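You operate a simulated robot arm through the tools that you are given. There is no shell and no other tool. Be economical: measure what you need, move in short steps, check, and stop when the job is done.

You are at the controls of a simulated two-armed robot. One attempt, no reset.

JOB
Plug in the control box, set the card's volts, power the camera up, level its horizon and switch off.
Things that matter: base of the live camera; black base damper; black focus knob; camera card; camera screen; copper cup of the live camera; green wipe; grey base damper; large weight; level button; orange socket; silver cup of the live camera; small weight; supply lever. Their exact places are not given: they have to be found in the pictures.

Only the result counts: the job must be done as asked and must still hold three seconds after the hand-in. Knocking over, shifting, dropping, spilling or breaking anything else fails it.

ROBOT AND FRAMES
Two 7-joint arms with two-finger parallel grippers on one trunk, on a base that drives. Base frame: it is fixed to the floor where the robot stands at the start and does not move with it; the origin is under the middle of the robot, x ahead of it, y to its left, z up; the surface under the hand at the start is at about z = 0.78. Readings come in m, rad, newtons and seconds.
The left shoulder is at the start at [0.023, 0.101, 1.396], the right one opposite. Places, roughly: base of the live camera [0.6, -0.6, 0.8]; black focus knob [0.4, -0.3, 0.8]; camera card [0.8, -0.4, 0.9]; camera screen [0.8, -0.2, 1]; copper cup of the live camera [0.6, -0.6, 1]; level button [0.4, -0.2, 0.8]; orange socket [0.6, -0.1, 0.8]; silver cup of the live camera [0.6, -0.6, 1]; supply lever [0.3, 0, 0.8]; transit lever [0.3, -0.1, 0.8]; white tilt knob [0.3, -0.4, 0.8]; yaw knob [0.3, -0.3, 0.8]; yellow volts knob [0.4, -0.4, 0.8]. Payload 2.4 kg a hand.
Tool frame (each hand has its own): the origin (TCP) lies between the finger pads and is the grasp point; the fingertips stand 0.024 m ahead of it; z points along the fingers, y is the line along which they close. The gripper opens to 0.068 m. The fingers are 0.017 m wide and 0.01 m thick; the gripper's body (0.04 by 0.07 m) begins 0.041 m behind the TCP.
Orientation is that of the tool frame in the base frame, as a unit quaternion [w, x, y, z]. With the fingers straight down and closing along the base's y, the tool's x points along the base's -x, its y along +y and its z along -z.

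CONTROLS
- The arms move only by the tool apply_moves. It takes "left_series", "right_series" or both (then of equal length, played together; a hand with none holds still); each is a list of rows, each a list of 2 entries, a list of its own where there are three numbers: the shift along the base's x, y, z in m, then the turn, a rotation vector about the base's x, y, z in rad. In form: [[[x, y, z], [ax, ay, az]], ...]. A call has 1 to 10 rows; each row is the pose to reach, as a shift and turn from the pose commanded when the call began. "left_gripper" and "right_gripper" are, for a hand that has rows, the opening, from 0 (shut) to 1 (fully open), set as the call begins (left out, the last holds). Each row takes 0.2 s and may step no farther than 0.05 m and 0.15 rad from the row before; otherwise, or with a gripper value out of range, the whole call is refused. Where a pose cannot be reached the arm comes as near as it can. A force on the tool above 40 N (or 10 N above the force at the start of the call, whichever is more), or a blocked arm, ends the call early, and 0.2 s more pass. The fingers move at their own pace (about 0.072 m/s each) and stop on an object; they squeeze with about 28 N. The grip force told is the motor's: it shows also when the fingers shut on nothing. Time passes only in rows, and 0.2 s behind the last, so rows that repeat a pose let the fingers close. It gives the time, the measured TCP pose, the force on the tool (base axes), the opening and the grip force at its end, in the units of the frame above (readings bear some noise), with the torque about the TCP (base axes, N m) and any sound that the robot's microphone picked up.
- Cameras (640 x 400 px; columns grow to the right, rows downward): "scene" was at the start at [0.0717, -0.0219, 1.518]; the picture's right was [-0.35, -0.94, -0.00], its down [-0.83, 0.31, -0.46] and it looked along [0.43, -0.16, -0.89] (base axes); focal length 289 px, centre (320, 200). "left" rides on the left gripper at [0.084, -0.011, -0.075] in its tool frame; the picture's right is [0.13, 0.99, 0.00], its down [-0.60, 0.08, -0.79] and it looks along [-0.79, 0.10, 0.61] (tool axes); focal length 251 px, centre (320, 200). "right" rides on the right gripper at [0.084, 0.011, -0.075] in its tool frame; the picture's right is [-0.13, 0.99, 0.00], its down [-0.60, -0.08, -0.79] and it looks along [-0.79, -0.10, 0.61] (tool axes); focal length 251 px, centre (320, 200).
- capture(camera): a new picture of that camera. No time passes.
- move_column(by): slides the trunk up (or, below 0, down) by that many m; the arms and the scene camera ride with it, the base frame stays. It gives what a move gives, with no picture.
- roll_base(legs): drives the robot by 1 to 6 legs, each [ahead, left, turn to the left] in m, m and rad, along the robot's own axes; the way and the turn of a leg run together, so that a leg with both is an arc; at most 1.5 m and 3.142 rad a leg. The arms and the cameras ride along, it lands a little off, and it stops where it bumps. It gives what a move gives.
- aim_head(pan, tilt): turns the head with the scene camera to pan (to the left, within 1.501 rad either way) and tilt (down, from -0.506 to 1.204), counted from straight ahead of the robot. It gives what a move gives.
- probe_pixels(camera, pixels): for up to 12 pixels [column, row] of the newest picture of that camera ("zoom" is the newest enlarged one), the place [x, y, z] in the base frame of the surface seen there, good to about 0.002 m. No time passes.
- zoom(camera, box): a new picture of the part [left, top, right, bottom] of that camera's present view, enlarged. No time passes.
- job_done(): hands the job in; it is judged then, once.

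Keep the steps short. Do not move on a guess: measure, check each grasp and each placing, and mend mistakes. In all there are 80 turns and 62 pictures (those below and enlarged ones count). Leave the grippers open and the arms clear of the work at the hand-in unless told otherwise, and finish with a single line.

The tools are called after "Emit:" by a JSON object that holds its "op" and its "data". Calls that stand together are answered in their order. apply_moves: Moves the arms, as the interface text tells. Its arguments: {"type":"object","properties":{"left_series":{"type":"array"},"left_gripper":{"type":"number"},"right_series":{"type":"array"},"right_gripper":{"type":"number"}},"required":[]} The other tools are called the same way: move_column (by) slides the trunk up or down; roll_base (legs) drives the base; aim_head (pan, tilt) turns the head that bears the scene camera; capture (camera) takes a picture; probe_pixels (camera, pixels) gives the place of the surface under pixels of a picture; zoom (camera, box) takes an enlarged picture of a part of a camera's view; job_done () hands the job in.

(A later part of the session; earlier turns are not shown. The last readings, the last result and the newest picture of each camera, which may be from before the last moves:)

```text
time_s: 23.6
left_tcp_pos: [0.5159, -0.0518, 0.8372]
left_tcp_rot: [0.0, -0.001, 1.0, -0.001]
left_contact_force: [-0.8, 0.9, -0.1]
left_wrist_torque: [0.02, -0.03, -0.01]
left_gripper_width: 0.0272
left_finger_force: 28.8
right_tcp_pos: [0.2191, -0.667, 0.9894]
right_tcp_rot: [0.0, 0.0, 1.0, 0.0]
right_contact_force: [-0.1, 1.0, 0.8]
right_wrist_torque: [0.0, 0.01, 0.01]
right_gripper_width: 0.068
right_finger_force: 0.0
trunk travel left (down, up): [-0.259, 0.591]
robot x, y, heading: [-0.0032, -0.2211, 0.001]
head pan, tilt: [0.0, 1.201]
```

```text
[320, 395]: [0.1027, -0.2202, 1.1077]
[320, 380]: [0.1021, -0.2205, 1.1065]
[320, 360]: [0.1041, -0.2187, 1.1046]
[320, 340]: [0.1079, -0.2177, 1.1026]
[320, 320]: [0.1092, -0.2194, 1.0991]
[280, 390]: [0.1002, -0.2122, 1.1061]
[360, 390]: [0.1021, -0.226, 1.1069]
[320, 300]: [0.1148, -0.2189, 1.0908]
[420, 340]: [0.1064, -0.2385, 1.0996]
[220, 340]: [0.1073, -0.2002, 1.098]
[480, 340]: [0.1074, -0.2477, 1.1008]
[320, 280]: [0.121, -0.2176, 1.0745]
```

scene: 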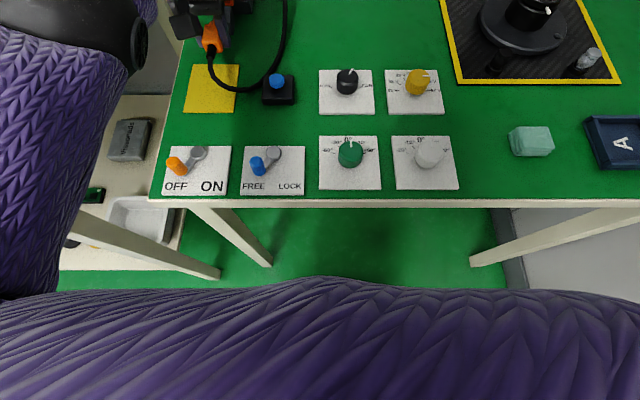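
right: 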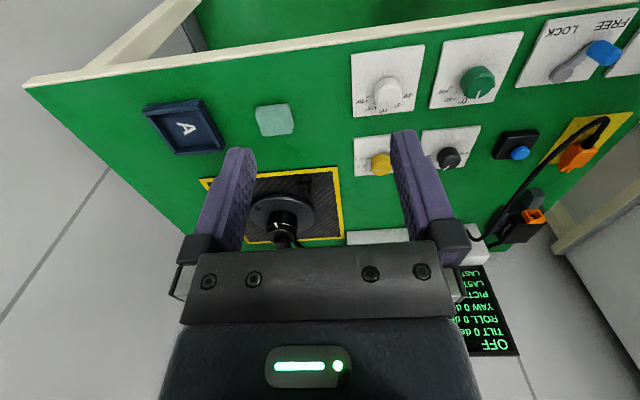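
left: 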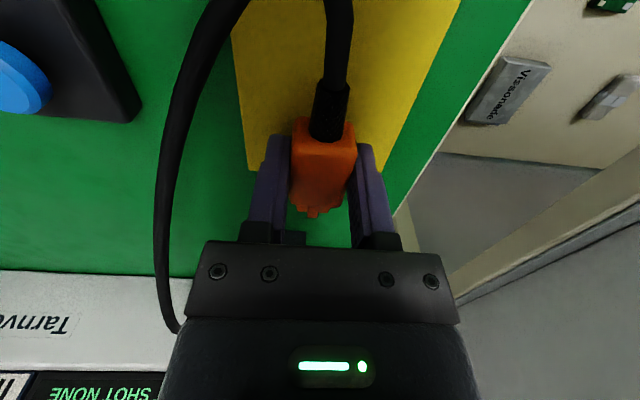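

The chest has 0.13 m clearance, but the base could meet the left table leg, so I want to stand further right before going forward. I raise the plug and check the free space on the right.

Emit:
{"op": "apply_moves", "data": {"left_series": [[[-0.02, 0, 0.02], [0, 0, 0]], [[-0.04, 0, 0.04], [0, 0, 0]], [[-0.06, 0.0, 0.06], [0, 0, 0]]], "right_series": [[[0, 0.04, 0], [0, 0, 0]], [[0, 0.08, 0], [0, 0, 0]], [[0, 0.12, 0.0], [0, 0, 0]]]}}

Emit:
{"op": "aim_head", "data": {"pan": -1.1, "tilt": 0.7}}

Emit:
{"op": "capture", "data": {"camera": "scene"}}

Emit:
{"op": "probe_pixels", "data": {"camera": "scene", "pixels": [[320, 60], [500, 60], [420, 100], [600, 200], [200, 60], [520, 240], [400, 300], [600, 120], [420, 200], [300, 350], [560, 340], [460, 160]]}}

```text
time_s: 24.4
left_tcp_pos: [0.4542, -0.0517, 0.8976]
left_tcp_rot: [-0.001, -0.001, 1.0, 0.0]
left_contact_force: [-0.4, 0.3, -0.4]
left_wrist_torque: [0.03, 0.0, 0.0]
left_gripper_width: 0.0275
left_finger_force: 27.8
right_tcp_pos: [0.2193, -0.547, 0.989]
right_tcp_rot: [0.0, 0.0, 1.0, -0.001]
right_contact_force: [-0.4, 0.3, -0.1]
right_wrist_torque: [0.01, -0.03, -0.01]
right_gripper_width: 0.0682
right_finger_force: 0.2
trunk travel left (down, up): [-0.259, 0.591]
robot x, y, heading: [-0.0015, -0.2196, 0.003]
head pan, tilt: [0.0, 1.201]
```

```text
time_s: 25.8
left_tcp_pos: [0.4564, -0.0514, 0.8978]
left_tcp_rot: [0.0, 0.0, 1.0, -0.001]
left_contact_force: [1.0, -0.6, -0.1]
left_wrist_torque: [0.0, -0.03, 0.0]
left_gripper_width: 0.0272
left_finger_force: 28.0
right_tcp_pos: [0.2201, -0.5474, 0.9878]
right_tcp_rot: [0.0, 0.0, 1.0, -0.001]
right_contact_force: [-0.9, -0.6, 0.1]
right_wrist_torque: [0.01, 0.0, -0.02]
right_gripper_width: 0.0682
right_finger_force: 0.0
trunk travel left (down, up): [-0.259, 0.591]
robot x, y, heading: [-0.0005, -0.2184, -0.003]
head pan, tilt: [-1.1, 0.7]
```

```text
28 pictures are left
```

scene: 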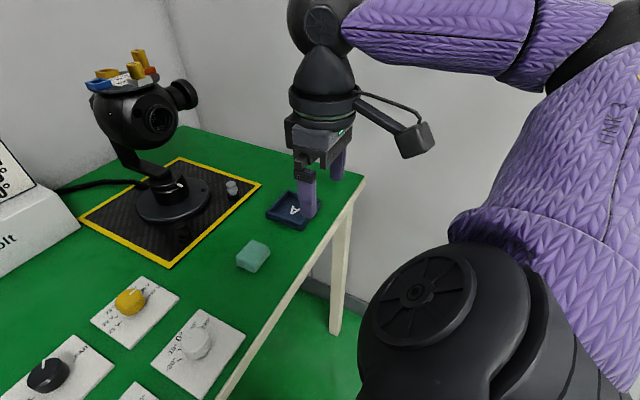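

```text
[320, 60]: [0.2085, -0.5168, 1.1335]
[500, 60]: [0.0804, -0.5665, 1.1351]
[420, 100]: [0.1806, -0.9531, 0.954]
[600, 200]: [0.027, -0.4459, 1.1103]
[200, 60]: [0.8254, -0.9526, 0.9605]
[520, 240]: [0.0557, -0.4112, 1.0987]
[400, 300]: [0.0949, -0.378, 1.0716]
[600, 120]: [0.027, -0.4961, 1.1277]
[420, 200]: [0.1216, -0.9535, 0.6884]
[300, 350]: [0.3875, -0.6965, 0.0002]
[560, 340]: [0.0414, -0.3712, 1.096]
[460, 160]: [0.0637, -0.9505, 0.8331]
```

The right wall is at y −0.95 and the right elbow has room. I shift the base right, then drive ahead a little.

Emit:
{"op": "roll_base", "data": {"legs": [[0, -0.12, 0], [0.06, 0, 0]]}}

Emit:
{"op": "roll_base", "data": {"legs": [[0.05, 0, 0]]}}

Emit:
{"op": "aim_head", "data": {"pan": 0.35, "tilt": 1.0}}

Emit:
{"op": "capture", "data": {"camera": "scene"}}

```text
time_s: 27.6
left_tcp_pos: [0.5171, -0.1728, 0.8978]
left_tcp_rot: [0.0, -0.001, 1.0, 0.0]
left_contact_force: [-0.5, 0.4, -0.2]
left_wrist_torque: [0.02, -0.02, 0.04]
left_gripper_width: 0.0272
left_finger_force: 28.2
right_tcp_pos: [0.2806, -0.6685, 0.9883]
right_tcp_rot: [0.0, -0.001, 1.0, -0.001]
right_contact_force: [0.3, 0.3, 0.3]
right_wrist_torque: [-0.02, 0.03, -0.02]
right_gripper_width: 0.0679
right_finger_force: 0.1
trunk travel left (down, up): [-0.259, 0.591]
robot x, y, heading: [0.0598, -0.3391, -0.003]
head pan, tilt: [-1.1, 0.7]
```

```text
time_s: 28.5
left_tcp_pos: [0.5666, -0.1729, 0.8978]
left_tcp_rot: [0.001, 0.0, 1.0, 0.0]
left_contact_force: [-0.7, 0.2, -0.3]
left_wrist_torque: [0.01, -0.01, 0.02]
left_gripper_width: 0.027
left_finger_force: 27.8
right_tcp_pos: [0.3317, -0.6684, 0.9892]
right_tcp_rot: [0.0, -0.001, 1.0, -0.001]
right_contact_force: [-0.8, -0.4, 0.2]
right_wrist_torque: [0.02, -0.03, 0.01]
right_gripper_width: 0.0678
right_finger_force: 0.1
trunk travel left (down, up): [-0.259, 0.591]
robot x, y, heading: [0.109, -0.3416, -0.001]
head pan, tilt: [-1.1, 0.7]
```

```text
time_s: 30.1
left_tcp_pos: [0.5669, -0.1732, 0.8972]
left_tcp_rot: [-0.001, -0.002, 1.0, 0.0]
left_contact_force: [0.3, -0.3, 0.4]
left_wrist_torque: [-0.02, 0.05, 0.02]
left_gripper_width: 0.0275
left_finger_force: 28.5
right_tcp_pos: [0.3321, -0.6681, 0.9904]
right_tcp_rot: [0.0, -0.001, 1.0, -0.002]
right_contact_force: [-0.1, -0.1, -1.0]
right_wrist_torque: [0.01, 0.01, 0.02]
right_gripper_width: 0.068
right_finger_force: 0.1
trunk travel left (down, up): [-0.259, 0.591]
robot x, y, heading: [0.1107, -0.3427, -0.001]
head pan, tilt: [0.351, 1.0]
```

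```text
27 pictures are left
```

scene: 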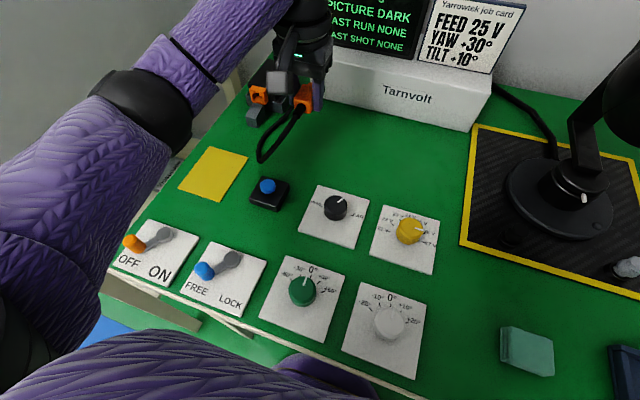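

No bump. I now line the plug up in front of the socket.

Emit:
{"op": "apply_moves", "data": {"left_series": [[[-0.005, 0.04, 0], [0, 0, 0]], [[-0.008, 0.08, 0], [0, 0, 0]], [[-0.008, 0.12, 0], [0, 0, 0]], [[-0.008, 0.12, -0.03], [0, 0, 0]], [[-0.008, 0.12, -0.059], [0, 0, 0]], [[-0.008, 0.12, -0.059], [0, 0, 0]]]}}

Emit:
{"op": "zoom", "data": {"camera": "left", "box": [230, 100, 410, 260]}}

Emit:
{"op": "zoom", "data": {"camera": "scene", "box": [190, 50, 300, 150]}}

```text
time_s: 31.5
left_tcp_pos: [0.5607, -0.0526, 0.8389]
left_tcp_rot: [0.0, -0.001, 1.0, 0.0]
left_contact_force: [0.4, -0.5, -1.0]
left_wrist_torque: [0.02, -0.04, 0.0]
left_gripper_width: 0.0273
left_finger_force: 28.6
right_tcp_pos: [0.3319, -0.6687, 0.9883]
right_tcp_rot: [0.001, -0.001, 1.0, -0.001]
right_contact_force: [0.4, -0.3, 0.3]
right_wrist_torque: [0.01, 0.03, 0.01]
right_gripper_width: 0.0679
right_finger_force: 0.1
trunk travel left (down, up): [-0.259, 0.591]
robot x, y, heading: [0.1128, -0.3371, -0.0]
head pan, tilt: [0.351, 1.0]
```

```text
2.50 times, centred on (320, 180) of left
```

zoom: 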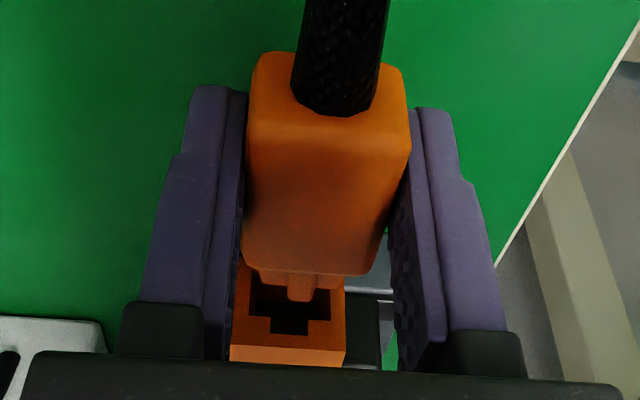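

```text
4.00 times, centred on (245, 100) of scene
```

zoom: 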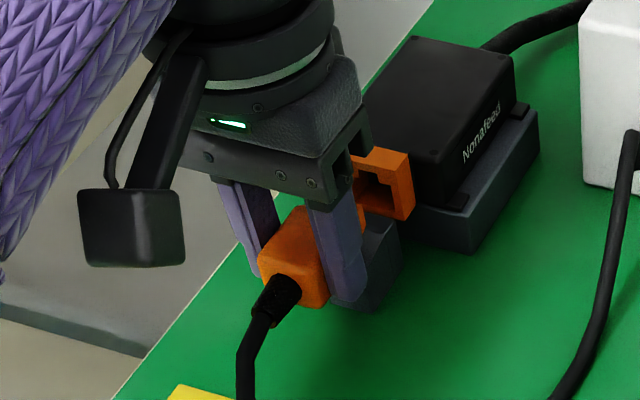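

Emit:
{"op": "zoom", "data": {"camera": "left", "box": [260, 170, 360, 245]}}

Emit:
{"op": "probe_pixels", "data": {"camera": "zoom", "pixels": [[200, 180], [430, 200], [290, 210], [170, 350], [390, 350], [270, 385], [160, 230], [420, 230], [180, 270], [380, 270], [280, 330], [330, 100]]}}

```text
5.33 times, centred on (310, 208) of left
```

zoom: 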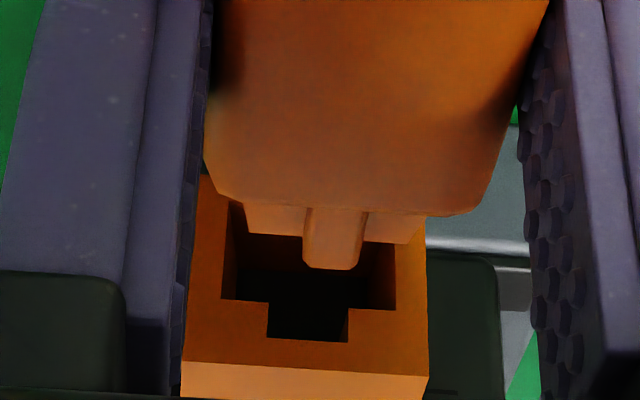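

```text
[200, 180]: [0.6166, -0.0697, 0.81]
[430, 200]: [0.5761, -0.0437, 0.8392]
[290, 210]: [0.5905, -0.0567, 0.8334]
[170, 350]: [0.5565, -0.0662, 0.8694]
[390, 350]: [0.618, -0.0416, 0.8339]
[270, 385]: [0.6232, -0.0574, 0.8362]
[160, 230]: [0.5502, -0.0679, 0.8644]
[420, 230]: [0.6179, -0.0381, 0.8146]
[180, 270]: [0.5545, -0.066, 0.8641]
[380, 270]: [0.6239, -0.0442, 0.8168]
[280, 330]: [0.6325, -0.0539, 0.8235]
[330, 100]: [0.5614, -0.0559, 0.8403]
```

Emit:
{"op": "probe_pixels", "data": {"camera": "zoom", "pixels": [[335, 235], [308, 240], [360, 240], [252, 222], [415, 228], [215, 300], [395, 320], [258, 320], [358, 320], [192, 355], [424, 355], [340, 350]]}}

```text
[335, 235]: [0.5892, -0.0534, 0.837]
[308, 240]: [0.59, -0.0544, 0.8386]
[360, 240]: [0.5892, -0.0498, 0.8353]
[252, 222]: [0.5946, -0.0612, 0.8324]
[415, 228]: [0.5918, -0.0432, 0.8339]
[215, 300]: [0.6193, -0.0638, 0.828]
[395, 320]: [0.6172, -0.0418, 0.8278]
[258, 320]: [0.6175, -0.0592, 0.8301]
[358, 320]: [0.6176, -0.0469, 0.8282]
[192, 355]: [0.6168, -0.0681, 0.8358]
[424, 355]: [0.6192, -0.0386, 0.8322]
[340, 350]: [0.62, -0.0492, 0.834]
```

Sideways the key and slot agree (y −0.053). The key top must come from 0.8375 to about 0.8315, so I lower by 6 mm and advance gently.

Emit:
{"op": "apply_moves", "data": {"left_series": [[[0, -0.0004, -0.003], [0, 0, 0]], [[0, -0.0004, -0.0063], [0, 0, 0]], [[0.008, -0.0004, -0.0063], [0, 0, 0]], [[0.016, -0.0004, -0.0063], [0, 0, 0]], [[0.021, -0.0004, -0.0063], [0, 0, 0]], [[0.025, -0.0004, -0.0063], [0, 0, 0]], [[0.028, -0.0004, -0.0063], [0, 0, 0]]]}}

Emit:
{"op": "zoom", "data": {"camera": "left", "box": [260, 170, 360, 245]}}

```text
time_s: 33.1
left_tcp_pos: [0.5869, -0.0533, 0.8329]
left_tcp_rot: [0.0, 0.0, 1.0, -0.001]
left_contact_force: [-0.1, -0.7, 0.5]
left_wrist_torque: [-0.02, -0.01, -0.01]
left_gripper_width: 0.0273
left_finger_force: 28.3
right_tcp_pos: [0.3314, -0.6694, 0.9892]
right_tcp_rot: [0.0, -0.001, 1.0, -0.001]
right_contact_force: [-0.3, 0.2, -0.3]
right_wrist_torque: [0.0, -0.06, 0.0]
right_gripper_width: 0.0677
right_finger_force: 0.1
trunk travel left (down, up): [-0.259, 0.591]
robot x, y, heading: [0.1112, -0.3433, -0.002]
head pan, tilt: [0.351, 1.0]
```

```text
5.33 times, centred on (310, 208) of left
```

zoom: 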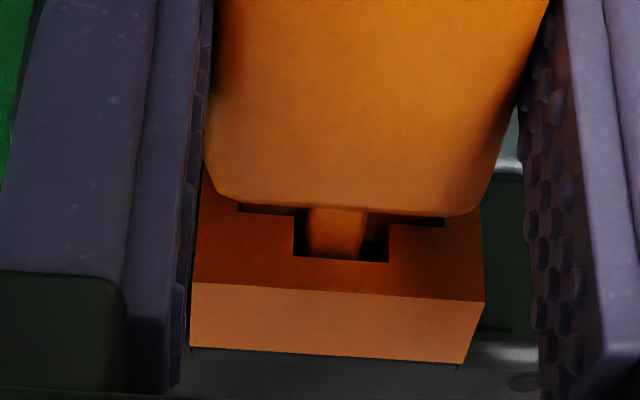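

The key is entering the slot without force. I push on in small steps.

Emit:
{"op": "apply_moves", "data": {"left_series": [[[0.003, 0.0003, 0], [0, 0, 0]], [[0.006, 0.0003, 0], [0, 0, 0]], [[0.009, 0.0003, 0], [0, 0, 0]], [[0.012, 0.0003, 0], [0, 0, 0]], [[0.015, 0.0003, 0], [0, 0, 0]], [[0.018, 0.0003, 0], [0, 0, 0]]]}}

Emit:
{"op": "zoom", "data": {"camera": "left", "box": [260, 170, 360, 245]}}

```text
time_s: 34.5
left_tcp_pos: [0.6028, -0.0536, 0.8332]
left_tcp_rot: [0.001, -0.001, 1.0, 0.0]
left_contact_force: [-26.1, -1.1, -0.4]
left_wrist_torque: [-0.03, 0.31, -0.02]
left_gripper_width: 0.0278
left_finger_force: 27.9
right_tcp_pos: [0.3292, -0.6688, 0.9885]
right_tcp_rot: [0.001, -0.001, 1.0, -0.001]
right_contact_force: [0.5, -0.2, 0.5]
right_wrist_torque: [-0.03, -0.02, -0.02]
right_gripper_width: 0.068
right_finger_force: 0.1
trunk travel left (down, up): [-0.259, 0.591]
robot x, y, heading: [0.1087, -0.3384, 0.006]
head pan, tilt: [0.351, 1.0]
```

```text
5.33 times, centred on (310, 208) of left
```

zoom: 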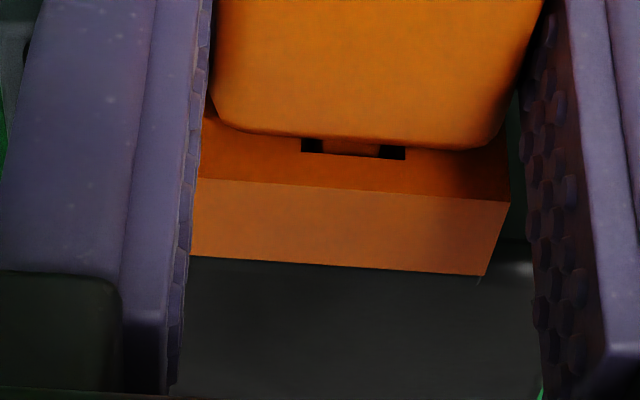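

The plug slid back in the fingers at 26 N with no click. I look from the side to see how deep it is.

Emit:
{"op": "zoom", "data": {"camera": "scene", "box": [210, 50, 310, 130]}}

Emit:
{"op": "probe_pixels", "data": {"camera": "zoom", "pixels": [[300, 180], [320, 200], [340, 215], [290, 200], [280, 220], [270, 240], [320, 180], [330, 240], [300, 240], [310, 220], [290, 260], [360, 180]]}}

```text
5.00 times, centred on (260, 90) of scene
```

zoom: 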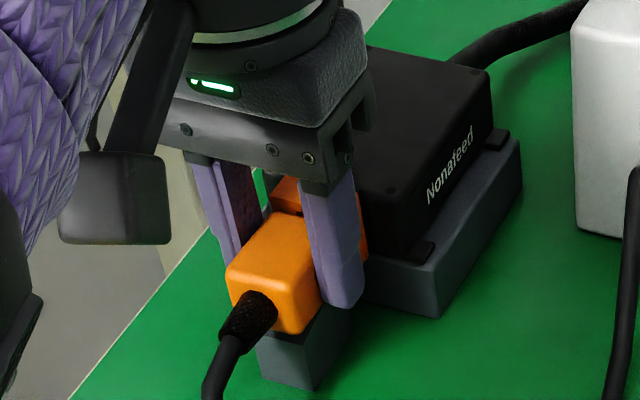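

```text
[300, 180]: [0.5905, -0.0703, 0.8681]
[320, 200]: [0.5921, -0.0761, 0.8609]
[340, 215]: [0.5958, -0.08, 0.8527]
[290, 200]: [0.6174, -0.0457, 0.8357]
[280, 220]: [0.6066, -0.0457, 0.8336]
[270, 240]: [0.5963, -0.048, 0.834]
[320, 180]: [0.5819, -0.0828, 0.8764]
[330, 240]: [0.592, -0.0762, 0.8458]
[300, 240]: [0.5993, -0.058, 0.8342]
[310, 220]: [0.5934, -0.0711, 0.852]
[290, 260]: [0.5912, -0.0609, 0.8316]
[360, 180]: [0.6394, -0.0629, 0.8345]
```

The body front is about 7 mm short of the socket face. I let go, move behind the body and close around the strain relief, so the fingers can push on the plug's rear shoulders.

Emit:
{"op": "apply_moves", "data": {"left_gripper": 0.7, "left_series": [[[0, 0, 0], [0, 0, 0]], [[0, 0, 0], [0, 0, 0]], [[-0.02, 0, 0.001], [0, 0, 0]], [[-0.047, 0, 0.002], [0, 0, 0]], [[-0.047, 0, 0.002], [0, 0, 0]]]}}

Emit:
{"op": "zoom", "data": {"camera": "left", "box": [230, 90, 410, 250]}}

Emit:
{"op": "probe_pixels", "data": {"camera": "zoom", "pixels": [[320, 200], [320, 220], [320, 240], [320, 260], [320, 280], [320, 300], [320, 320], [320, 340], [290, 250], [350, 250], [270, 300], [370, 300]]}}

```text
time_s: 35.7
left_tcp_pos: [0.5577, -0.0531, 0.8353]
left_tcp_rot: [0.0, -0.001, 1.0, 0.0]
left_contact_force: [0.6, -0.1, 0.4]
left_wrist_torque: [-0.02, 0.04, 0.0]
left_gripper_width: 0.0474
left_finger_force: 0.1
right_tcp_pos: [0.3308, -0.6673, 0.9888]
right_tcp_rot: [0.0, 0.0, 1.0, -0.001]
right_contact_force: [0.1, 0.2, -0.3]
right_wrist_torque: [-0.01, -0.05, -0.01]
right_gripper_width: 0.0682
right_finger_force: 0.1
trunk travel left (down, up): [-0.259, 0.591]
robot x, y, heading: [0.1074, -0.3443, 0.001]
head pan, tilt: [0.351, 1.0]
```

```text
2.50 times, centred on (320, 170) of left
```

zoom: 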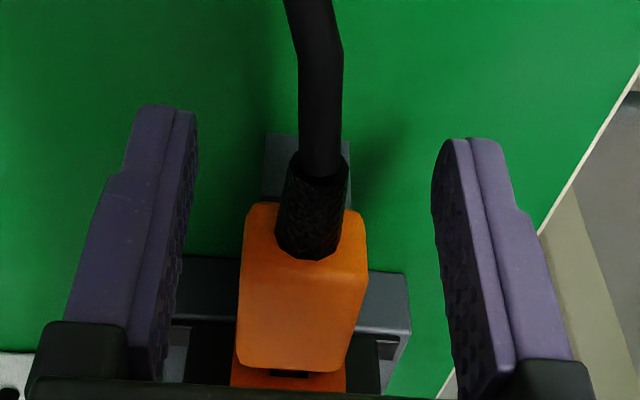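

```text
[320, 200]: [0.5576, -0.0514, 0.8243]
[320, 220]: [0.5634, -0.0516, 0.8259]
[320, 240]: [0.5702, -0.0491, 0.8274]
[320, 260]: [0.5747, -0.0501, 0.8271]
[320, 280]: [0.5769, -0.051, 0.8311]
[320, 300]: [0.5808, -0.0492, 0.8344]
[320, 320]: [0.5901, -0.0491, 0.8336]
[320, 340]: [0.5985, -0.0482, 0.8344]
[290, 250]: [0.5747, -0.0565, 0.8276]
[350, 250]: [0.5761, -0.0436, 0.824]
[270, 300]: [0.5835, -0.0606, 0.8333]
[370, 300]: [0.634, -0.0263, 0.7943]
```

The body rear is at x 0.575. I close around the strain relief and push forward.

Emit:
{"op": "apply_moves", "data": {"left_gripper": 0.0, "left_series": [[[0, 0, -0.002], [0, 0, 0]], [[0, 0, -0.002], [0, 0, 0]], [[0, 0, -0.002], [0, 0, 0]]]}}

Emit:
{"op": "apply_moves", "data": {"left_series": [[[0.004, 0, 0], [0, 0, 0]], [[0.007, 0, 0], [0, 0, 0]], [[0.009, 0, 0], [0, 0, 0]], [[0.011, 0, 0], [0, 0, 0]], [[0.013, 0, 0], [0, 0, 0]], [[0.015, 0, 0], [0, 0, 0]], [[0.017, 0, 0], [0, 0, 0]]]}}

Emit:
{"op": "zoom", "data": {"camera": "scene", "box": [210, 50, 310, 130]}}

```text
time_s: 36.5
left_tcp_pos: [0.5568, -0.0527, 0.8343]
left_tcp_rot: [0.0, -0.001, 1.0, 0.0]
left_contact_force: [0.6, 0.0, 1.8]
left_wrist_torque: [0.01, -0.07, 0.05]
left_gripper_width: 0.0121
left_finger_force: 28.5
right_tcp_pos: [0.3309, -0.6688, 0.9892]
right_tcp_rot: [0.0, -0.001, 1.0, -0.001]
right_contact_force: [0.3, 0.5, 0.2]
right_wrist_torque: [0.01, 0.03, 0.01]
right_gripper_width: 0.0679
right_finger_force: 0.0
trunk travel left (down, up): [-0.259, 0.591]
robot x, y, heading: [0.1111, -0.3405, 0.001]
head pan, tilt: [0.351, 1.0]
```

```text
time_s: 38.0
left_tcp_pos: [0.5685, -0.0521, 0.8346]
left_tcp_rot: [-0.003, -0.001, 1.0, 0.0]
left_contact_force: [-20.0, -4.1, 10.0]
left_wrist_torque: [-0.05, -0.22, -0.18]
left_gripper_width: 0.0121
left_finger_force: 28.4
right_tcp_pos: [0.3302, -0.6693, 0.9897]
right_tcp_rot: [0.002, -0.002, 1.0, 0.0]
right_contact_force: [-1.0, 0.7, 0.9]
right_wrist_torque: [-0.04, 0.01, 0.03]
right_gripper_width: 0.0682
right_finger_force: 0.0
trunk travel left (down, up): [-0.259, 0.591]
robot x, y, heading: [0.1105, -0.3438, 0.004]
head pan, tilt: [0.351, 1.0]
stopped in row 7 (left hand): the force on the tool passed its limit at 43 N (the readings are from after the stop); the commanded pose is now the measured one
```

```text
5.00 times, centred on (260, 90) of scene
```

zoom: 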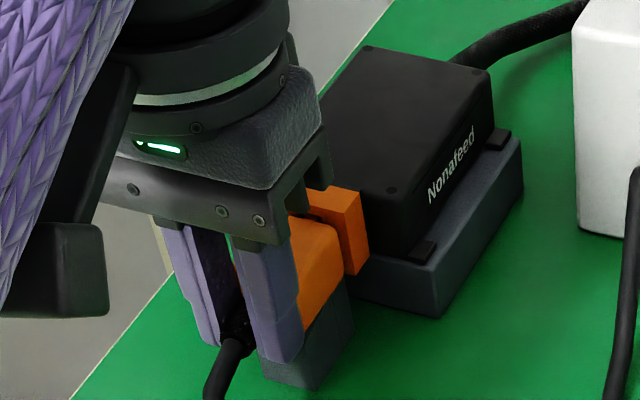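

The push ended on the 43 N limit with the body against the socket face. I release, rise, and bring the left camera over the volts knob.

Emit:
{"op": "apply_moves", "data": {"left_gripper": 1.0, "left_series": [[[0, 0, 0], [0, 0, 0]], [[0, 0, 0], [0, 0, 0]], [[0, 0, 0], [0, 0, 0]], [[-0.005, 0, 0.04], [0, 0, 0]], [[-0.02, 0, 0.08], [0, 0, 0]], [[-0.04, -0.03, 0.11], [0, 0, 0]], [[-0.06, -0.07, 0.12], [0, 0, 0]], [[-0.08, -0.11, 0.12], [0, 0, 0]], [[-0.1, -0.15, 0.12], [0, 0, 0]]]}}

Emit:
{"op": "apply_moves", "data": {"left_series": [[[-0.01, -0.04, 0], [0, 0, 0]], [[-0.03, -0.08, 0], [0, 0, 0]], [[-0.05, -0.12, 0], [0, 0, 0]], [[-0.06, -0.15, 0], [0, 0, 0]], [[-0.07, -0.165, 0], [0, 0, 0]]]}}

Emit:
{"op": "zoom", "data": {"camera": "left", "box": [260, 60, 380, 140]}}

Emit:
{"op": "zoom", "data": {"camera": "scene", "box": [210, 50, 310, 130]}}

```text
time_s: 40.0
left_tcp_pos: [0.4708, -0.2025, 0.953]
left_tcp_rot: [-0.004, -0.001, 1.0, 0.0]
left_contact_force: [0.3, -0.5, 0.0]
left_wrist_torque: [-0.03, 0.02, -0.01]
left_gripper_width: 0.068
left_finger_force: 0.0
right_tcp_pos: [0.3316, -0.6688, 0.9884]
right_tcp_rot: [-0.001, 0.0, 1.0, -0.001]
right_contact_force: [0.4, -0.3, -0.7]
right_wrist_torque: [0.01, -0.01, -0.02]
right_gripper_width: 0.0679
right_finger_force: 0.0
trunk travel left (down, up): [-0.259, 0.591]
robot x, y, heading: [0.1122, -0.3407, 0.001]
head pan, tilt: [0.351, 1.0]
```

```text
time_s: 41.2
left_tcp_pos: [0.4016, -0.368, 0.9533]
left_tcp_rot: [-0.004, -0.002, 1.0, 0.0]
left_contact_force: [0.1, 0.3, 0.6]
left_wrist_torque: [0.03, 0.02, 0.01]
left_gripper_width: 0.0681
left_finger_force: 0.1
right_tcp_pos: [0.3322, -0.6691, 0.9887]
right_tcp_rot: [0.0, -0.001, 1.0, -0.001]
right_contact_force: [0.4, 0.9, -0.1]
right_wrist_torque: [-0.02, 0.01, -0.02]
right_gripper_width: 0.068
right_finger_force: 0.1
trunk travel left (down, up): [-0.259, 0.591]
robot x, y, heading: [0.1122, -0.3442, 0.003]
head pan, tilt: [0.351, 1.0]
```

```text
5.00 times, centred on (320, 100) of left
```

zoom: 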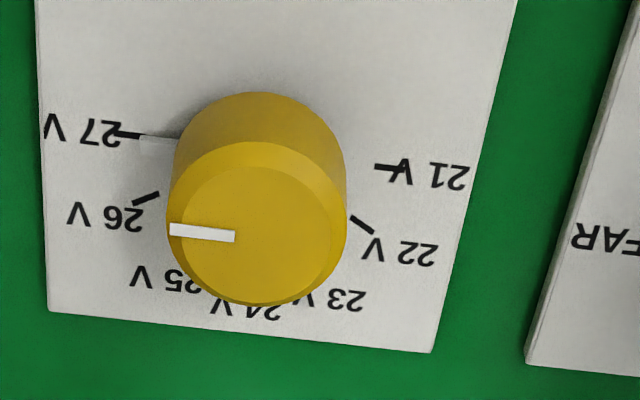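

```text
5.00 times, centred on (260, 90) of scene
```

zoom: 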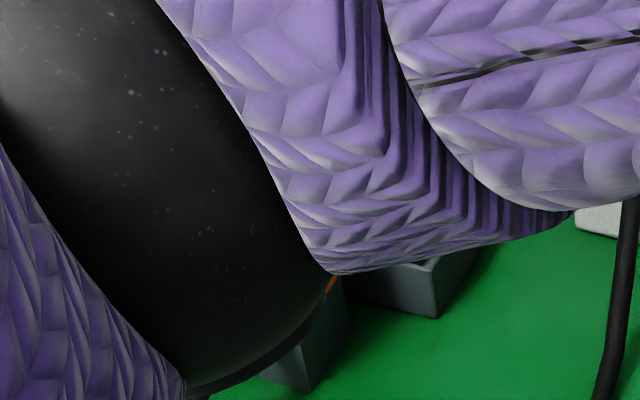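

The dial is about 30° per volt, with 24 V toward +x and 27 V toward −y. I measure the pointer's line and the tick marks.

Emit:
{"op": "zoom", "data": {"camera": "left", "box": [260, 60, 380, 140]}}

Emit:
{"op": "probe_pixels", "data": {"camera": "zoom", "pixels": [[172, 230], [234, 237], [203, 233], [258, 145], [258, 300], [345, 235], [118, 135], [143, 135], [378, 167], [370, 231], [157, 194], [258, 168]]}}

```text
5.00 times, centred on (320, 100) of left
```

zoom: 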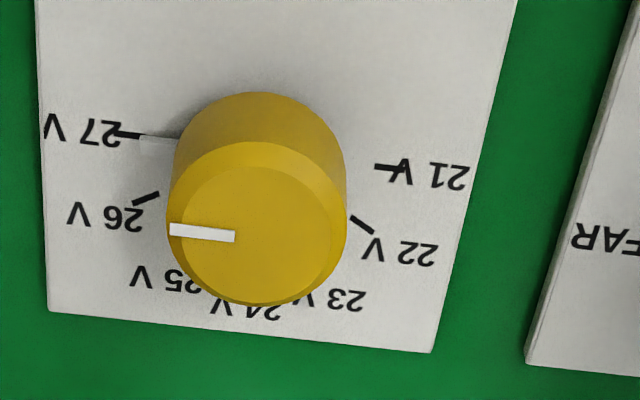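

```text
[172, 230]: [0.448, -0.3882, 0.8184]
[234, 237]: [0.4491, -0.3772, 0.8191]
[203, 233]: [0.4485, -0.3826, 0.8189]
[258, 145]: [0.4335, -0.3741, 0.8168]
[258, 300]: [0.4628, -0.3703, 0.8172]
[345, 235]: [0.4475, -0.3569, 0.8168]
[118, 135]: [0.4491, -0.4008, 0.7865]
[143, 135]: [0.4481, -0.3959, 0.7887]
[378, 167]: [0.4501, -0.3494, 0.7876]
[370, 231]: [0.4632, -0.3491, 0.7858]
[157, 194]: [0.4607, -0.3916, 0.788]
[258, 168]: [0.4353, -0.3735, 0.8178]
```

The knob centre is (0.449, −0.373) and the pointer is at about 27 V, so 25 V needs +60° counter-clockwise. I pre-turn the hand −30°, descend and grip.

Emit:
{"op": "apply_moves", "data": {"left_gripper": 1.0, "left_series": [[[0.02, -0.002, -0.03], [0, 0, -0.13]], [[0.047, -0.0047, -0.06], [0, 0, -0.26]], [[0.0472, -0.0047, -0.09], [0, 0, -0.39]], [[0.0472, -0.0047, -0.115], [0, 0, -0.52]], [[0.0472, -0.0047, -0.137], [0, 0, -0.52]], [[0.0472, -0.0047, -0.137], [0, 0, -0.52]]]}}

Emit:
{"op": "apply_moves", "data": {"left_gripper": 0.0, "left_series": [[[0, 0, 0], [0, 0, 0]], [[0, 0, 0], [0, 0, 0]], [[0, 0, 0], [0, 0, 0]]]}}

Emit:
{"op": "apply_moves", "data": {"left_series": [[[0, 0, 0], [0, 0, 0.13]], [[0, 0, 0], [0, 0, 0.26]], [[0, 0, 0], [0, 0, 0.39]], [[0, 0, 0], [0, 0, 0.52]], [[0, 0, 0], [0, 0, 0.65]], [[0, 0, 0], [0, 0, 0.78]], [[0, 0, 0], [0, 0, 0.91]], [[0, 0, 0], [0, 0, 1.047]], [[0, 0, 0], [0, 0, 1.047]]]}}

Emit:
{"op": "zoom", "data": {"camera": "scene", "box": [350, 180, 470, 270]}}

```text
time_s: 42.6
left_tcp_pos: [0.4483, -0.3727, 0.8149]
left_tcp_rot: [-0.003, 0.257, 0.966, 0.002]
left_contact_force: [0.5, -0.5, 0.1]
left_wrist_torque: [0.03, -0.01, 0.03]
left_gripper_width: 0.0678
left_finger_force: 0.0
right_tcp_pos: [0.3302, -0.6682, 0.9891]
right_tcp_rot: [0.0, -0.001, 1.0, -0.001]
right_contact_force: [0.4, -0.1, 0.2]
right_wrist_torque: [0.0, 0.02, -0.02]
right_gripper_width: 0.068
right_finger_force: 0.1
trunk travel left (down, up): [-0.259, 0.591]
robot x, y, heading: [0.1119, -0.3376, 0.005]
head pan, tilt: [0.351, 1.0]
```

```text
time_s: 43.4
left_tcp_pos: [0.4494, -0.3714, 0.8152]
left_tcp_rot: [-0.003, 0.254, 0.967, 0.0]
left_contact_force: [2.6, 4.3, 0.1]
left_wrist_torque: [0.25, -0.17, -0.01]
left_gripper_width: 0.0337
left_finger_force: 45.2
right_tcp_pos: [0.3322, -0.6684, 0.9884]
right_tcp_rot: [0.0, -0.002, 1.0, -0.001]
right_contact_force: [0.0, 0.3, -0.7]
right_wrist_torque: [-0.01, -0.03, 0.05]
right_gripper_width: 0.0679
right_finger_force: 0.0
trunk travel left (down, up): [-0.259, 0.591]
robot x, y, heading: [0.1133, -0.3424, -0.002]
head pan, tilt: [0.351, 1.0]
```

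```text
time_s: 45.4
left_tcp_pos: [0.4485, -0.3727, 0.815]
left_tcp_rot: [-0.004, -0.262, 0.965, -0.001]
left_contact_force: [3.0, -10.0, -0.2]
left_wrist_torque: [-0.22, 0.24, -0.01]
left_gripper_width: 0.0338
left_finger_force: 44.9
right_tcp_pos: [0.3318, -0.6691, 0.9885]
right_tcp_rot: [0.0, -0.001, 1.0, 0.0]
right_contact_force: [0.6, -0.1, 0.3]
right_wrist_torque: [0.03, 0.0, -0.01]
right_gripper_width: 0.0681
right_finger_force: 0.1
trunk travel left (down, up): [-0.259, 0.591]
robot x, y, heading: [0.1099, -0.3447, 0.001]
head pan, tilt: [0.351, 1.0]
```

```text
4.44 times, centred on (410, 225) of scene
```

zoom: 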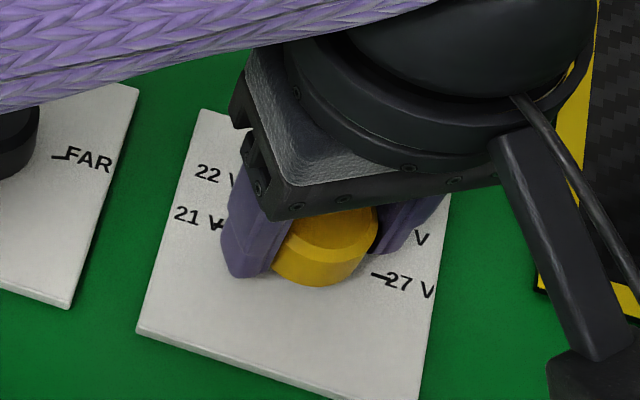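

The knob turned. I release, rise and look at the pointer.

Emit:
{"op": "apply_moves", "data": {"left_gripper": 1.0, "left_series": [[[0, 0, 0], [0, 0, 0]], [[0, 0, 0], [0, 0, 0]], [[0, 0, 0], [0, 0, 0]], [[0, 0, 0.04], [0, 0, 0]], [[-0.01, 0.002, 0.08], [0, 0, -0.13]], [[-0.03, 0.0047, 0.12], [0, 0, -0.26]], [[-0.047, 0.0047, 0.138], [0, 0, -0.39]], [[-0.047, 0.0047, 0.138], [0, 0, -0.527]]]}}

Emit:
{"op": "zoom", "data": {"camera": "left", "box": [260, 60, 380, 140]}}

```text
time_s: 47.2
left_tcp_pos: [0.4018, -0.366, 0.9537]
left_tcp_rot: [-0.003, 0.0, 1.0, 0.0]
left_contact_force: [-0.7, -0.1, 0.1]
left_wrist_torque: [-0.02, 0.0, -0.03]
left_gripper_width: 0.0679
left_finger_force: 0.0
right_tcp_pos: [0.3302, -0.6694, 0.9887]
right_tcp_rot: [0.0, 0.0, 1.0, -0.001]
right_contact_force: [0.5, -0.3, -0.1]
right_wrist_torque: [-0.03, -0.03, -0.02]
right_gripper_width: 0.0679
right_finger_force: 0.0
trunk travel left (down, up): [-0.259, 0.591]
robot x, y, heading: [0.1109, -0.3412, -0.002]
head pan, tilt: [0.351, 1.0]
```

```text
5.00 times, centred on (320, 100) of left
```

zoom: 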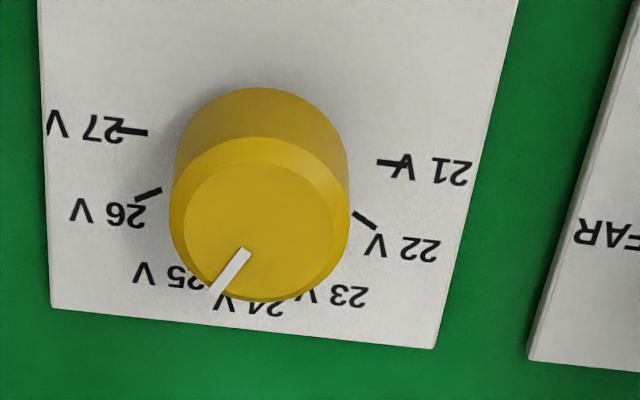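

Emit:
{"op": "probe_pixels", "data": {"camera": "zoom", "pixels": [[247, 250], [212, 293], [230, 271], [238, 261], [221, 282]]}}

```text
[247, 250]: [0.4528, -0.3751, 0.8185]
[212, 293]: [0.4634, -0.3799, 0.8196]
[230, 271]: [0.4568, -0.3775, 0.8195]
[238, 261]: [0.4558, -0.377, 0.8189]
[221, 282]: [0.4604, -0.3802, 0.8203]
```

The pointer is at about −28°, on 25 V. Next I bring the left hand over the supply lever.

Emit:
{"op": "apply_moves", "data": {"left_series": [[[-0.016, 0.036, 0], [0, 0, 0]], [[-0.032, 0.072, 0], [0, 0, 0]], [[-0.048, 0.108, 0], [0, 0, 0]], [[-0.064, 0.144, 0], [0, 0, 0]], [[-0.08, 0.18, 0], [0, 0, 0]], [[-0.096, 0.216, 0], [0, 0, 0]], [[-0.112, 0.252, 0], [0, 0, 0]], [[-0.128, 0.288, 0], [0, 0, 0]], [[-0.144, 0.324, 0], [0, 0, 0]]]}}

Emit:
{"op": "zoom", "data": {"camera": "left", "box": [240, 40, 400, 150]}}

```text
time_s: 48.6
left_tcp_pos: [0.3353, -0.1533, 0.9685]
left_tcp_rot: [0.001, -0.019, 1.0, -0.006]
left_contact_force: [2.1, -1.7, 0.8]
left_wrist_torque: [0.08, 0.34, 0.11]
left_gripper_width: 0.0678
left_finger_force: 0.0
left hand out of reach, approached as far as the arm can: row 5, 6, 7
right_tcp_pos: [0.3316, -0.6701, 0.9877]
right_tcp_rot: [0.0, -0.002, 1.0, -0.001]
right_contact_force: [0.0, -0.6, -0.7]
right_wrist_torque: [-0.03, -0.03, 0.02]
right_gripper_width: 0.0681
right_finger_force: 0.0
trunk travel left (down, up): [-0.259, 0.591]
robot x, y, heading: [0.1124, -0.3405, 0.005]
head pan, tilt: [0.351, 1.0]
stopped in row 7 (left hand): the force on the tool passed its limit at 112 N (the readings are from after the stop); the commanded pose is now the measured one
```

```text
3.64 times, centred on (320, 95) of left
```

zoom: 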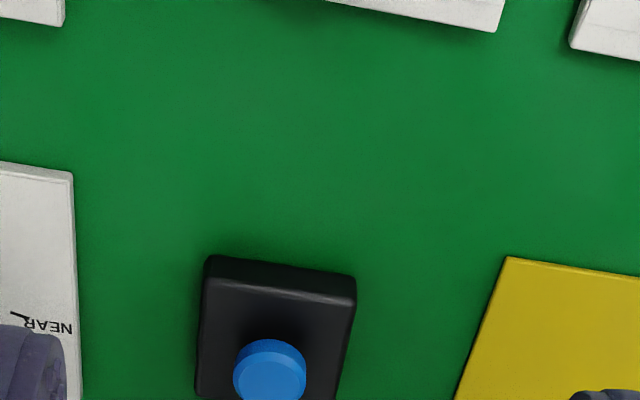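

The arm folded to its limit because the lever is too close to the body. I back the base away and shift it left.

Emit:
{"op": "roll_base", "data": {"legs": [[-0.14, 0, 0], [0, 0.08, 0]]}}

Emit:
{"op": "apply_moves", "data": {"left_series": [[[0.01, 0.01, 0], [0, 0.02, -0.0]], [[0.03, 0.03, 0], [0.012, 0.002, -0.038]], [[0.05, 0.04, 0], [0.012, 0.002, -0.038]]]}}

Emit:
{"op": "aim_head", "data": {"pan": 0.2, "tilt": 1.0}}

Emit:
{"op": "zoom", "data": {"camera": "left", "box": [160, 0, 480, 200]}}

```text
time_s: 50.6
left_tcp_pos: [0.1981, -0.072, 0.9675]
left_tcp_rot: [0.002, -0.018, 1.0, -0.006]
left_contact_force: [3.2, -1.1, 0.3]
left_wrist_torque: [0.03, 0.31, 0.1]
left_gripper_width: 0.0682
left_finger_force: 0.1
right_tcp_pos: [0.1908, -0.5882, 0.988]
right_tcp_rot: [0.0, 0.0, 1.0, -0.001]
right_contact_force: [-0.1, 0.2, 0.1]
right_wrist_torque: [0.02, -0.01, -0.02]
right_gripper_width: 0.0676
right_finger_force: 0.0
trunk travel left (down, up): [-0.259, 0.591]
robot x, y, heading: [-0.0269, -0.2612, 0.0]
head pan, tilt: [0.351, 1.0]
```

```text
time_s: 51.4
left_tcp_pos: [0.2466, -0.0317, 0.9671]
left_tcp_rot: [-0.001, 0.002, 1.0, 0.0]
left_contact_force: [-0.4, 0.7, -1.1]
left_wrist_torque: [0.04, 0.03, 0.01]
left_gripper_width: 0.0681
left_finger_force: 0.0
right_tcp_pos: [0.1912, -0.5888, 0.9894]
right_tcp_rot: [0.0, 0.0, 1.0, -0.001]
right_contact_force: [0.1, -0.3, -0.3]
right_wrist_torque: [-0.04, 0.04, 0.02]
right_gripper_width: 0.0678
right_finger_force: 0.0
trunk travel left (down, up): [-0.259, 0.591]
robot x, y, heading: [-0.0265, -0.2613, -0.003]
head pan, tilt: [0.351, 1.0]
```

```text
time_s: 52.1
left_tcp_pos: [0.246, -0.0323, 0.9664]
left_tcp_rot: [0.0, 0.001, 1.0, -0.001]
left_contact_force: [0.4, 0.0, -0.6]
left_wrist_torque: [0.02, 0.0, 0.02]
left_gripper_width: 0.0679
left_finger_force: 0.1
right_tcp_pos: [0.1911, -0.589, 0.989]
right_tcp_rot: [0.0, 0.0, 1.0, -0.001]
right_contact_force: [0.1, -0.2, -0.4]
right_wrist_torque: [0.0, 0.0, -0.01]
right_gripper_width: 0.068
right_finger_force: 0.1
trunk travel left (down, up): [-0.259, 0.591]
robot x, y, heading: [-0.0286, -0.2596, -0.002]
head pan, tilt: [0.201, 1.0]
```

```text
2.00 times, centred on (320, 100) of left
```

zoom: 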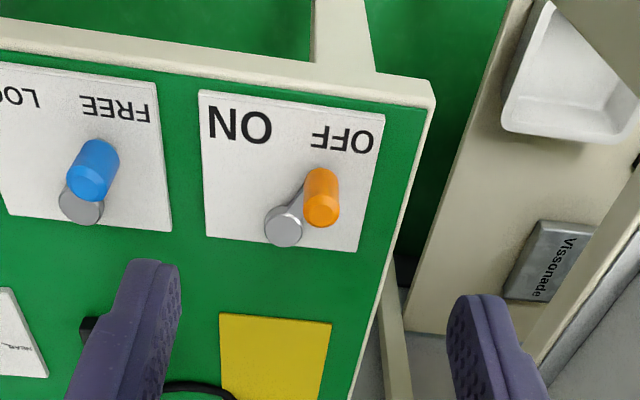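

Emit:
{"op": "probe_pixels", "data": {"camera": "zoom", "pixels": [[318, 212], [306, 205], [336, 210], [322, 180], [284, 232], [268, 230], [300, 232], [240, 125], [345, 140], [92, 185], [82, 212], [310, 190]]}}

```text
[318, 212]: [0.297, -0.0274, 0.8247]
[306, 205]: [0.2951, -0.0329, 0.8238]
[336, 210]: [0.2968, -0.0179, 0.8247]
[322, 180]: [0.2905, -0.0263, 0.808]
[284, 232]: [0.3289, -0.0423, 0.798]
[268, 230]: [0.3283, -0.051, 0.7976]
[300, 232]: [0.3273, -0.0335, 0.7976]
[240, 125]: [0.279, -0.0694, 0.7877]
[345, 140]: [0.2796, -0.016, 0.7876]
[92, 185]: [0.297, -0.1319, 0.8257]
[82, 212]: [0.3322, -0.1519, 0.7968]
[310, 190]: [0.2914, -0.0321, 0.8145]
```

The handle is at (0.297, −0.026) and its pivot at (0.328, −0.043). I put the open fingers around it, narrow them loosely and swing it along its arc to ON.

Emit:
{"op": "apply_moves", "data": {"left_gripper": 0.8, "left_series": [[[0.03, 0.005, -0.03], [0, 0, 0]], [[0.051, 0.0068, -0.06], [0, 0, 0]], [[0.051, 0.0068, -0.1], [0, 0, 0]], [[0.051, 0.0068, -0.13], [0, 0, 0]], [[0.051, 0.0068, -0.1414], [0, 0, 0]], [[0.051, 0.0068, -0.1414], [0, 0, 0]]]}}

Emit:
{"op": "apply_moves", "data": {"left_gripper": 0.32, "left_series": [[[0, 0, 0], [0, 0, 0]], [[0, 0, 0], [0, 0, 0]], [[-0.002, -0.005, 0], [0, 0, 0]], [[-0.004, -0.012, 0], [0, 0, 0]], [[-0.0045, -0.018, 0], [0, 0, 0]], [[-0.004, -0.024, 0], [0, 0, 0]], [[-0.002, -0.03, 0], [0, 0, 0]], [[0, -0.036, 0], [0, 0, 0]], [[0.001, -0.039, 0], [0, 0, 0]]]}}

Emit:
{"op": "capture", "data": {"camera": "scene"}}

```text
time_s: 53.5
left_tcp_pos: [0.2975, -0.0265, 0.8252]
left_tcp_rot: [0.0, 0.001, 1.0, -0.001]
left_contact_force: [0.5, 1.0, -0.1]
left_wrist_torque: [-0.03, -0.03, -0.05]
left_gripper_width: 0.0545
left_finger_force: 0.0
right_tcp_pos: [0.1915, -0.5889, 0.9886]
right_tcp_rot: [0.0, 0.0, 1.0, -0.001]
right_contact_force: [0.6, 0.2, 0.9]
right_wrist_torque: [0.0, 0.01, 0.02]
right_gripper_width: 0.0678
right_finger_force: 0.1
trunk travel left (down, up): [-0.259, 0.591]
robot x, y, heading: [-0.0293, -0.263, 0.004]
head pan, tilt: [0.201, 1.0]
```

```text
time_s: 55.5
left_tcp_pos: [0.2985, -0.0641, 0.8264]
left_tcp_rot: [0.0, -0.001, 1.0, 0.0]
left_contact_force: [-2.2, 4.4, 0.4]
left_wrist_torque: [0.06, 0.03, -0.01]
left_gripper_width: 0.0253
left_finger_force: 1.8
right_tcp_pos: [0.1914, -0.588, 0.9885]
right_tcp_rot: [0.0, 0.0, 1.0, -0.001]
right_contact_force: [0.9, 0.1, 0.3]
right_wrist_torque: [0.0, 0.01, -0.03]
right_gripper_width: 0.0679
right_finger_force: 0.1
trunk travel left (down, up): [-0.259, 0.591]
robot x, y, heading: [-0.029, -0.2576, -0.002]
head pan, tilt: [0.201, 1.0]
```

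```text
11 pictures are left
```

scene: 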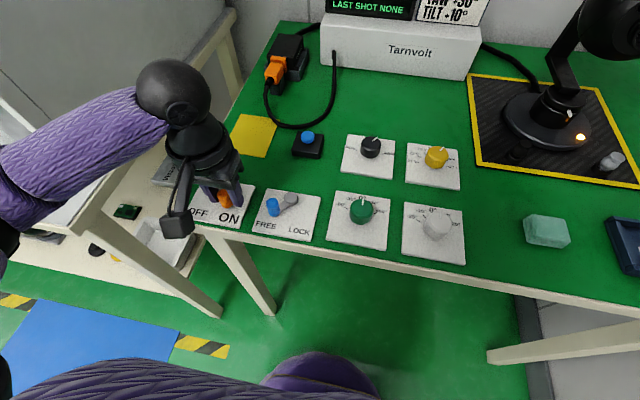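

A light on the camera base has come on. I open the fingers, rise, and aim the head at the screen and the camera.

Emit:
{"op": "apply_moves", "data": {"left_gripper": 0.7, "left_series": [[[0, 0.003, 0], [0, 0, 0]], [[0, 0.003, 0], [0, 0, 0]], [[0, 0.003, 0.04], [0, 0, 0]], [[0, 0.003, 0.08], [0, 0, 0]], [[0, 0.003, 0.1], [0, 0, 0]]]}}

Emit:
{"op": "aim_head", "data": {"pan": -0.1, "tilt": 0.6}}

Emit:
{"op": "zoom", "data": {"camera": "scene", "box": [120, 40, 520, 290]}}

```text
time_s: 56.7
left_tcp_pos: [0.2991, -0.0625, 0.9267]
left_tcp_rot: [0.0, 0.001, 1.0, -0.001]
left_contact_force: [-0.3, 0.2, 0.0]
left_wrist_torque: [0.01, 0.02, 0.02]
left_gripper_width: 0.0476
left_finger_force: 0.0
right_tcp_pos: [0.1904, -0.5884, 0.9901]
right_tcp_rot: [-0.001, 0.0, 1.0, -0.001]
right_contact_force: [0.3, -0.2, 0.3]
right_wrist_torque: [0.01, 0.04, 0.01]
right_gripper_width: 0.068
right_finger_force: 0.0
trunk travel left (down, up): [-0.259, 0.591]
robot x, y, heading: [-0.029, -0.2616, -0.003]
head pan, tilt: [0.201, 1.0]
```

```text
time_s: 57.6
left_tcp_pos: [0.3002, -0.0626, 0.9262]
left_tcp_rot: [0.0, 0.0, 1.0, -0.001]
left_contact_force: [0.6, 0.4, 0.2]
left_wrist_torque: [0.01, -0.03, -0.01]
left_gripper_width: 0.0477
left_finger_force: 0.1
right_tcp_pos: [0.1911, -0.5881, 0.9889]
right_tcp_rot: [0.001, 0.0, 1.0, -0.001]
right_contact_force: [0.2, 0.2, 0.5]
right_wrist_torque: [0.0, 0.0, -0.02]
right_gripper_width: 0.0681
right_finger_force: 0.0
trunk travel left (down, up): [-0.259, 0.591]
robot x, y, heading: [-0.0249, -0.2606, -0.001]
head pan, tilt: [-0.099, 0.6]
```

```text
1.60 times, centred on (320, 165) of scene
```

zoom: 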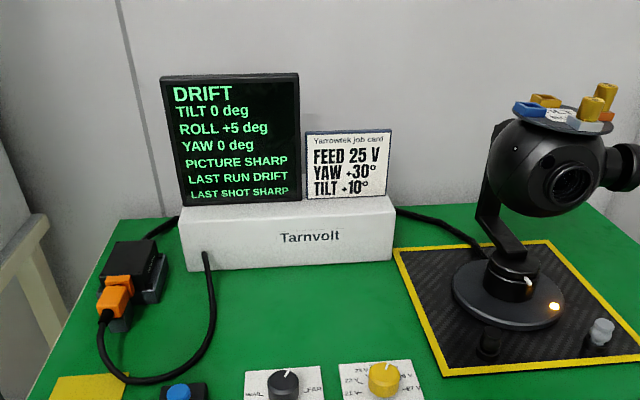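

It is powered. The screen says DRIFT with ROLL +5 deg, so the horizon is off. I read the label among the cups to see what levels it.

Emit:
{"op": "zoom", "data": {"camera": "scene", "box": [428, 80, 524, 140]}}

Emit:
{"op": "probe_pixels", "data": {"camera": "zoom", "pixels": [[320, 200], [470, 115], [440, 175], [210, 145], [130, 180], [450, 220], [485, 165], [400, 230], [250, 200], [330, 230], [560, 260], [300, 260]]}}

```text
6.67 times, centred on (476, 110) of scene
```

zoom: 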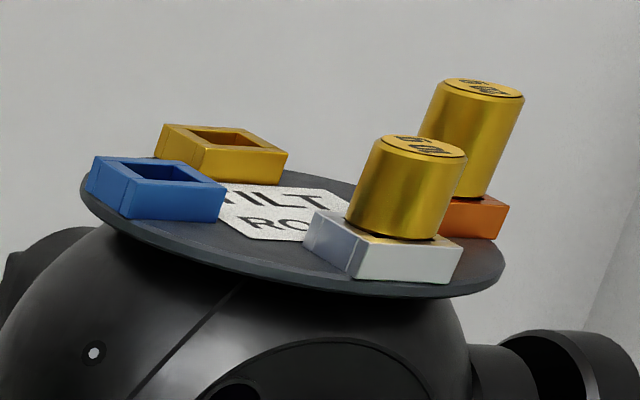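

```text
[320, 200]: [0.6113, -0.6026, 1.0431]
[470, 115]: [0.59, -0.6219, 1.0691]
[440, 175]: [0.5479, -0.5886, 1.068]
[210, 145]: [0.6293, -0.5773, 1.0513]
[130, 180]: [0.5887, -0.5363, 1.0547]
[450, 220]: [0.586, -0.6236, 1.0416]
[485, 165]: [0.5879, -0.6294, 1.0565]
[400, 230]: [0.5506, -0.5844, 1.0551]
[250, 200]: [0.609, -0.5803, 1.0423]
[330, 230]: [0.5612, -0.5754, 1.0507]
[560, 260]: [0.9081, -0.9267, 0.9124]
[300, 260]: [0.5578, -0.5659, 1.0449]
```

The cups form a cross and the reading that's off is ROLL. The level button is the intended control for that, so I close the left fingers, go above it and press gently.

Emit:
{"op": "apply_moves", "data": {"left_gripper": 0.0, "left_series": [[[0.03, -0.02, 0], [0, 0, 0]], [[0.06, -0.04, 0], [0, 0, 0]], [[0.09, -0.06, 0], [0, 0, 0]], [[0.12, -0.08, 0], [0, 0, 0]], [[0.147, -0.09, 0], [0, 0, 0]], [[0.147, -0.09, -0.04], [0, 0, 0]], [[0.147, -0.09, -0.075], [0, 0, 0]], [[0.147, -0.09, -0.082], [0, 0, 0]]]}}

Emit:
{"op": "apply_moves", "data": {"left_series": [[[0, 0, -0.004], [0, 0, 0]], [[0, 0, -0.006], [0, 0, 0]], [[0, 0, -0.008], [0, 0, 0]], [[0, 0, -0.01], [0, 0, 0]], [[0, 0, -0.012], [0, 0, 0]], [[0, 0, -0.014], [0, 0, 0]], [[0, 0, -0.016], [0, 0, 0]]]}}

```text
time_s: 59.4
left_tcp_pos: [0.4456, -0.1524, 0.8456]
left_tcp_rot: [0.0, 0.001, 1.0, 0.0]
left_contact_force: [-0.3, -0.7, -0.6]
left_wrist_torque: [0.01, 0.0, -0.03]
left_gripper_width: 0.0001
left_finger_force: 23.5
right_tcp_pos: [0.192, -0.5885, 0.9892]
right_tcp_rot: [-0.001, 0.0, 1.0, -0.001]
right_contact_force: [0.1, 0.0, 0.2]
right_wrist_torque: [0.01, 0.02, -0.01]
right_gripper_width: 0.0681
right_finger_force: 0.0
trunk travel left (down, up): [-0.259, 0.591]
robot x, y, heading: [-0.0297, -0.2594, -0.001]
head pan, tilt: [-0.099, 0.6]
```

```text
time_s: 61.0
left_tcp_pos: [0.4454, -0.1507, 0.8303]
left_tcp_rot: [0.001, 0.001, 1.0, -0.001]
left_contact_force: [1.3, 1.0, 10.6]
left_wrist_torque: [0.04, -0.01, -0.02]
left_gripper_width: 0.0
left_finger_force: 24.0
right_tcp_pos: [0.1908, -0.5888, 0.989]
right_tcp_rot: [0.001, 0.001, 1.0, -0.001]
right_contact_force: [1.0, 0.5, 0.4]
right_wrist_torque: [0.0, 0.04, 0.03]
right_gripper_width: 0.0681
right_finger_force: 0.1
trunk travel left (down, up): [-0.259, 0.591]
robot x, y, heading: [-0.0275, -0.263, 0.004]
head pan, tilt: [-0.099, 0.6]
heard: click
```

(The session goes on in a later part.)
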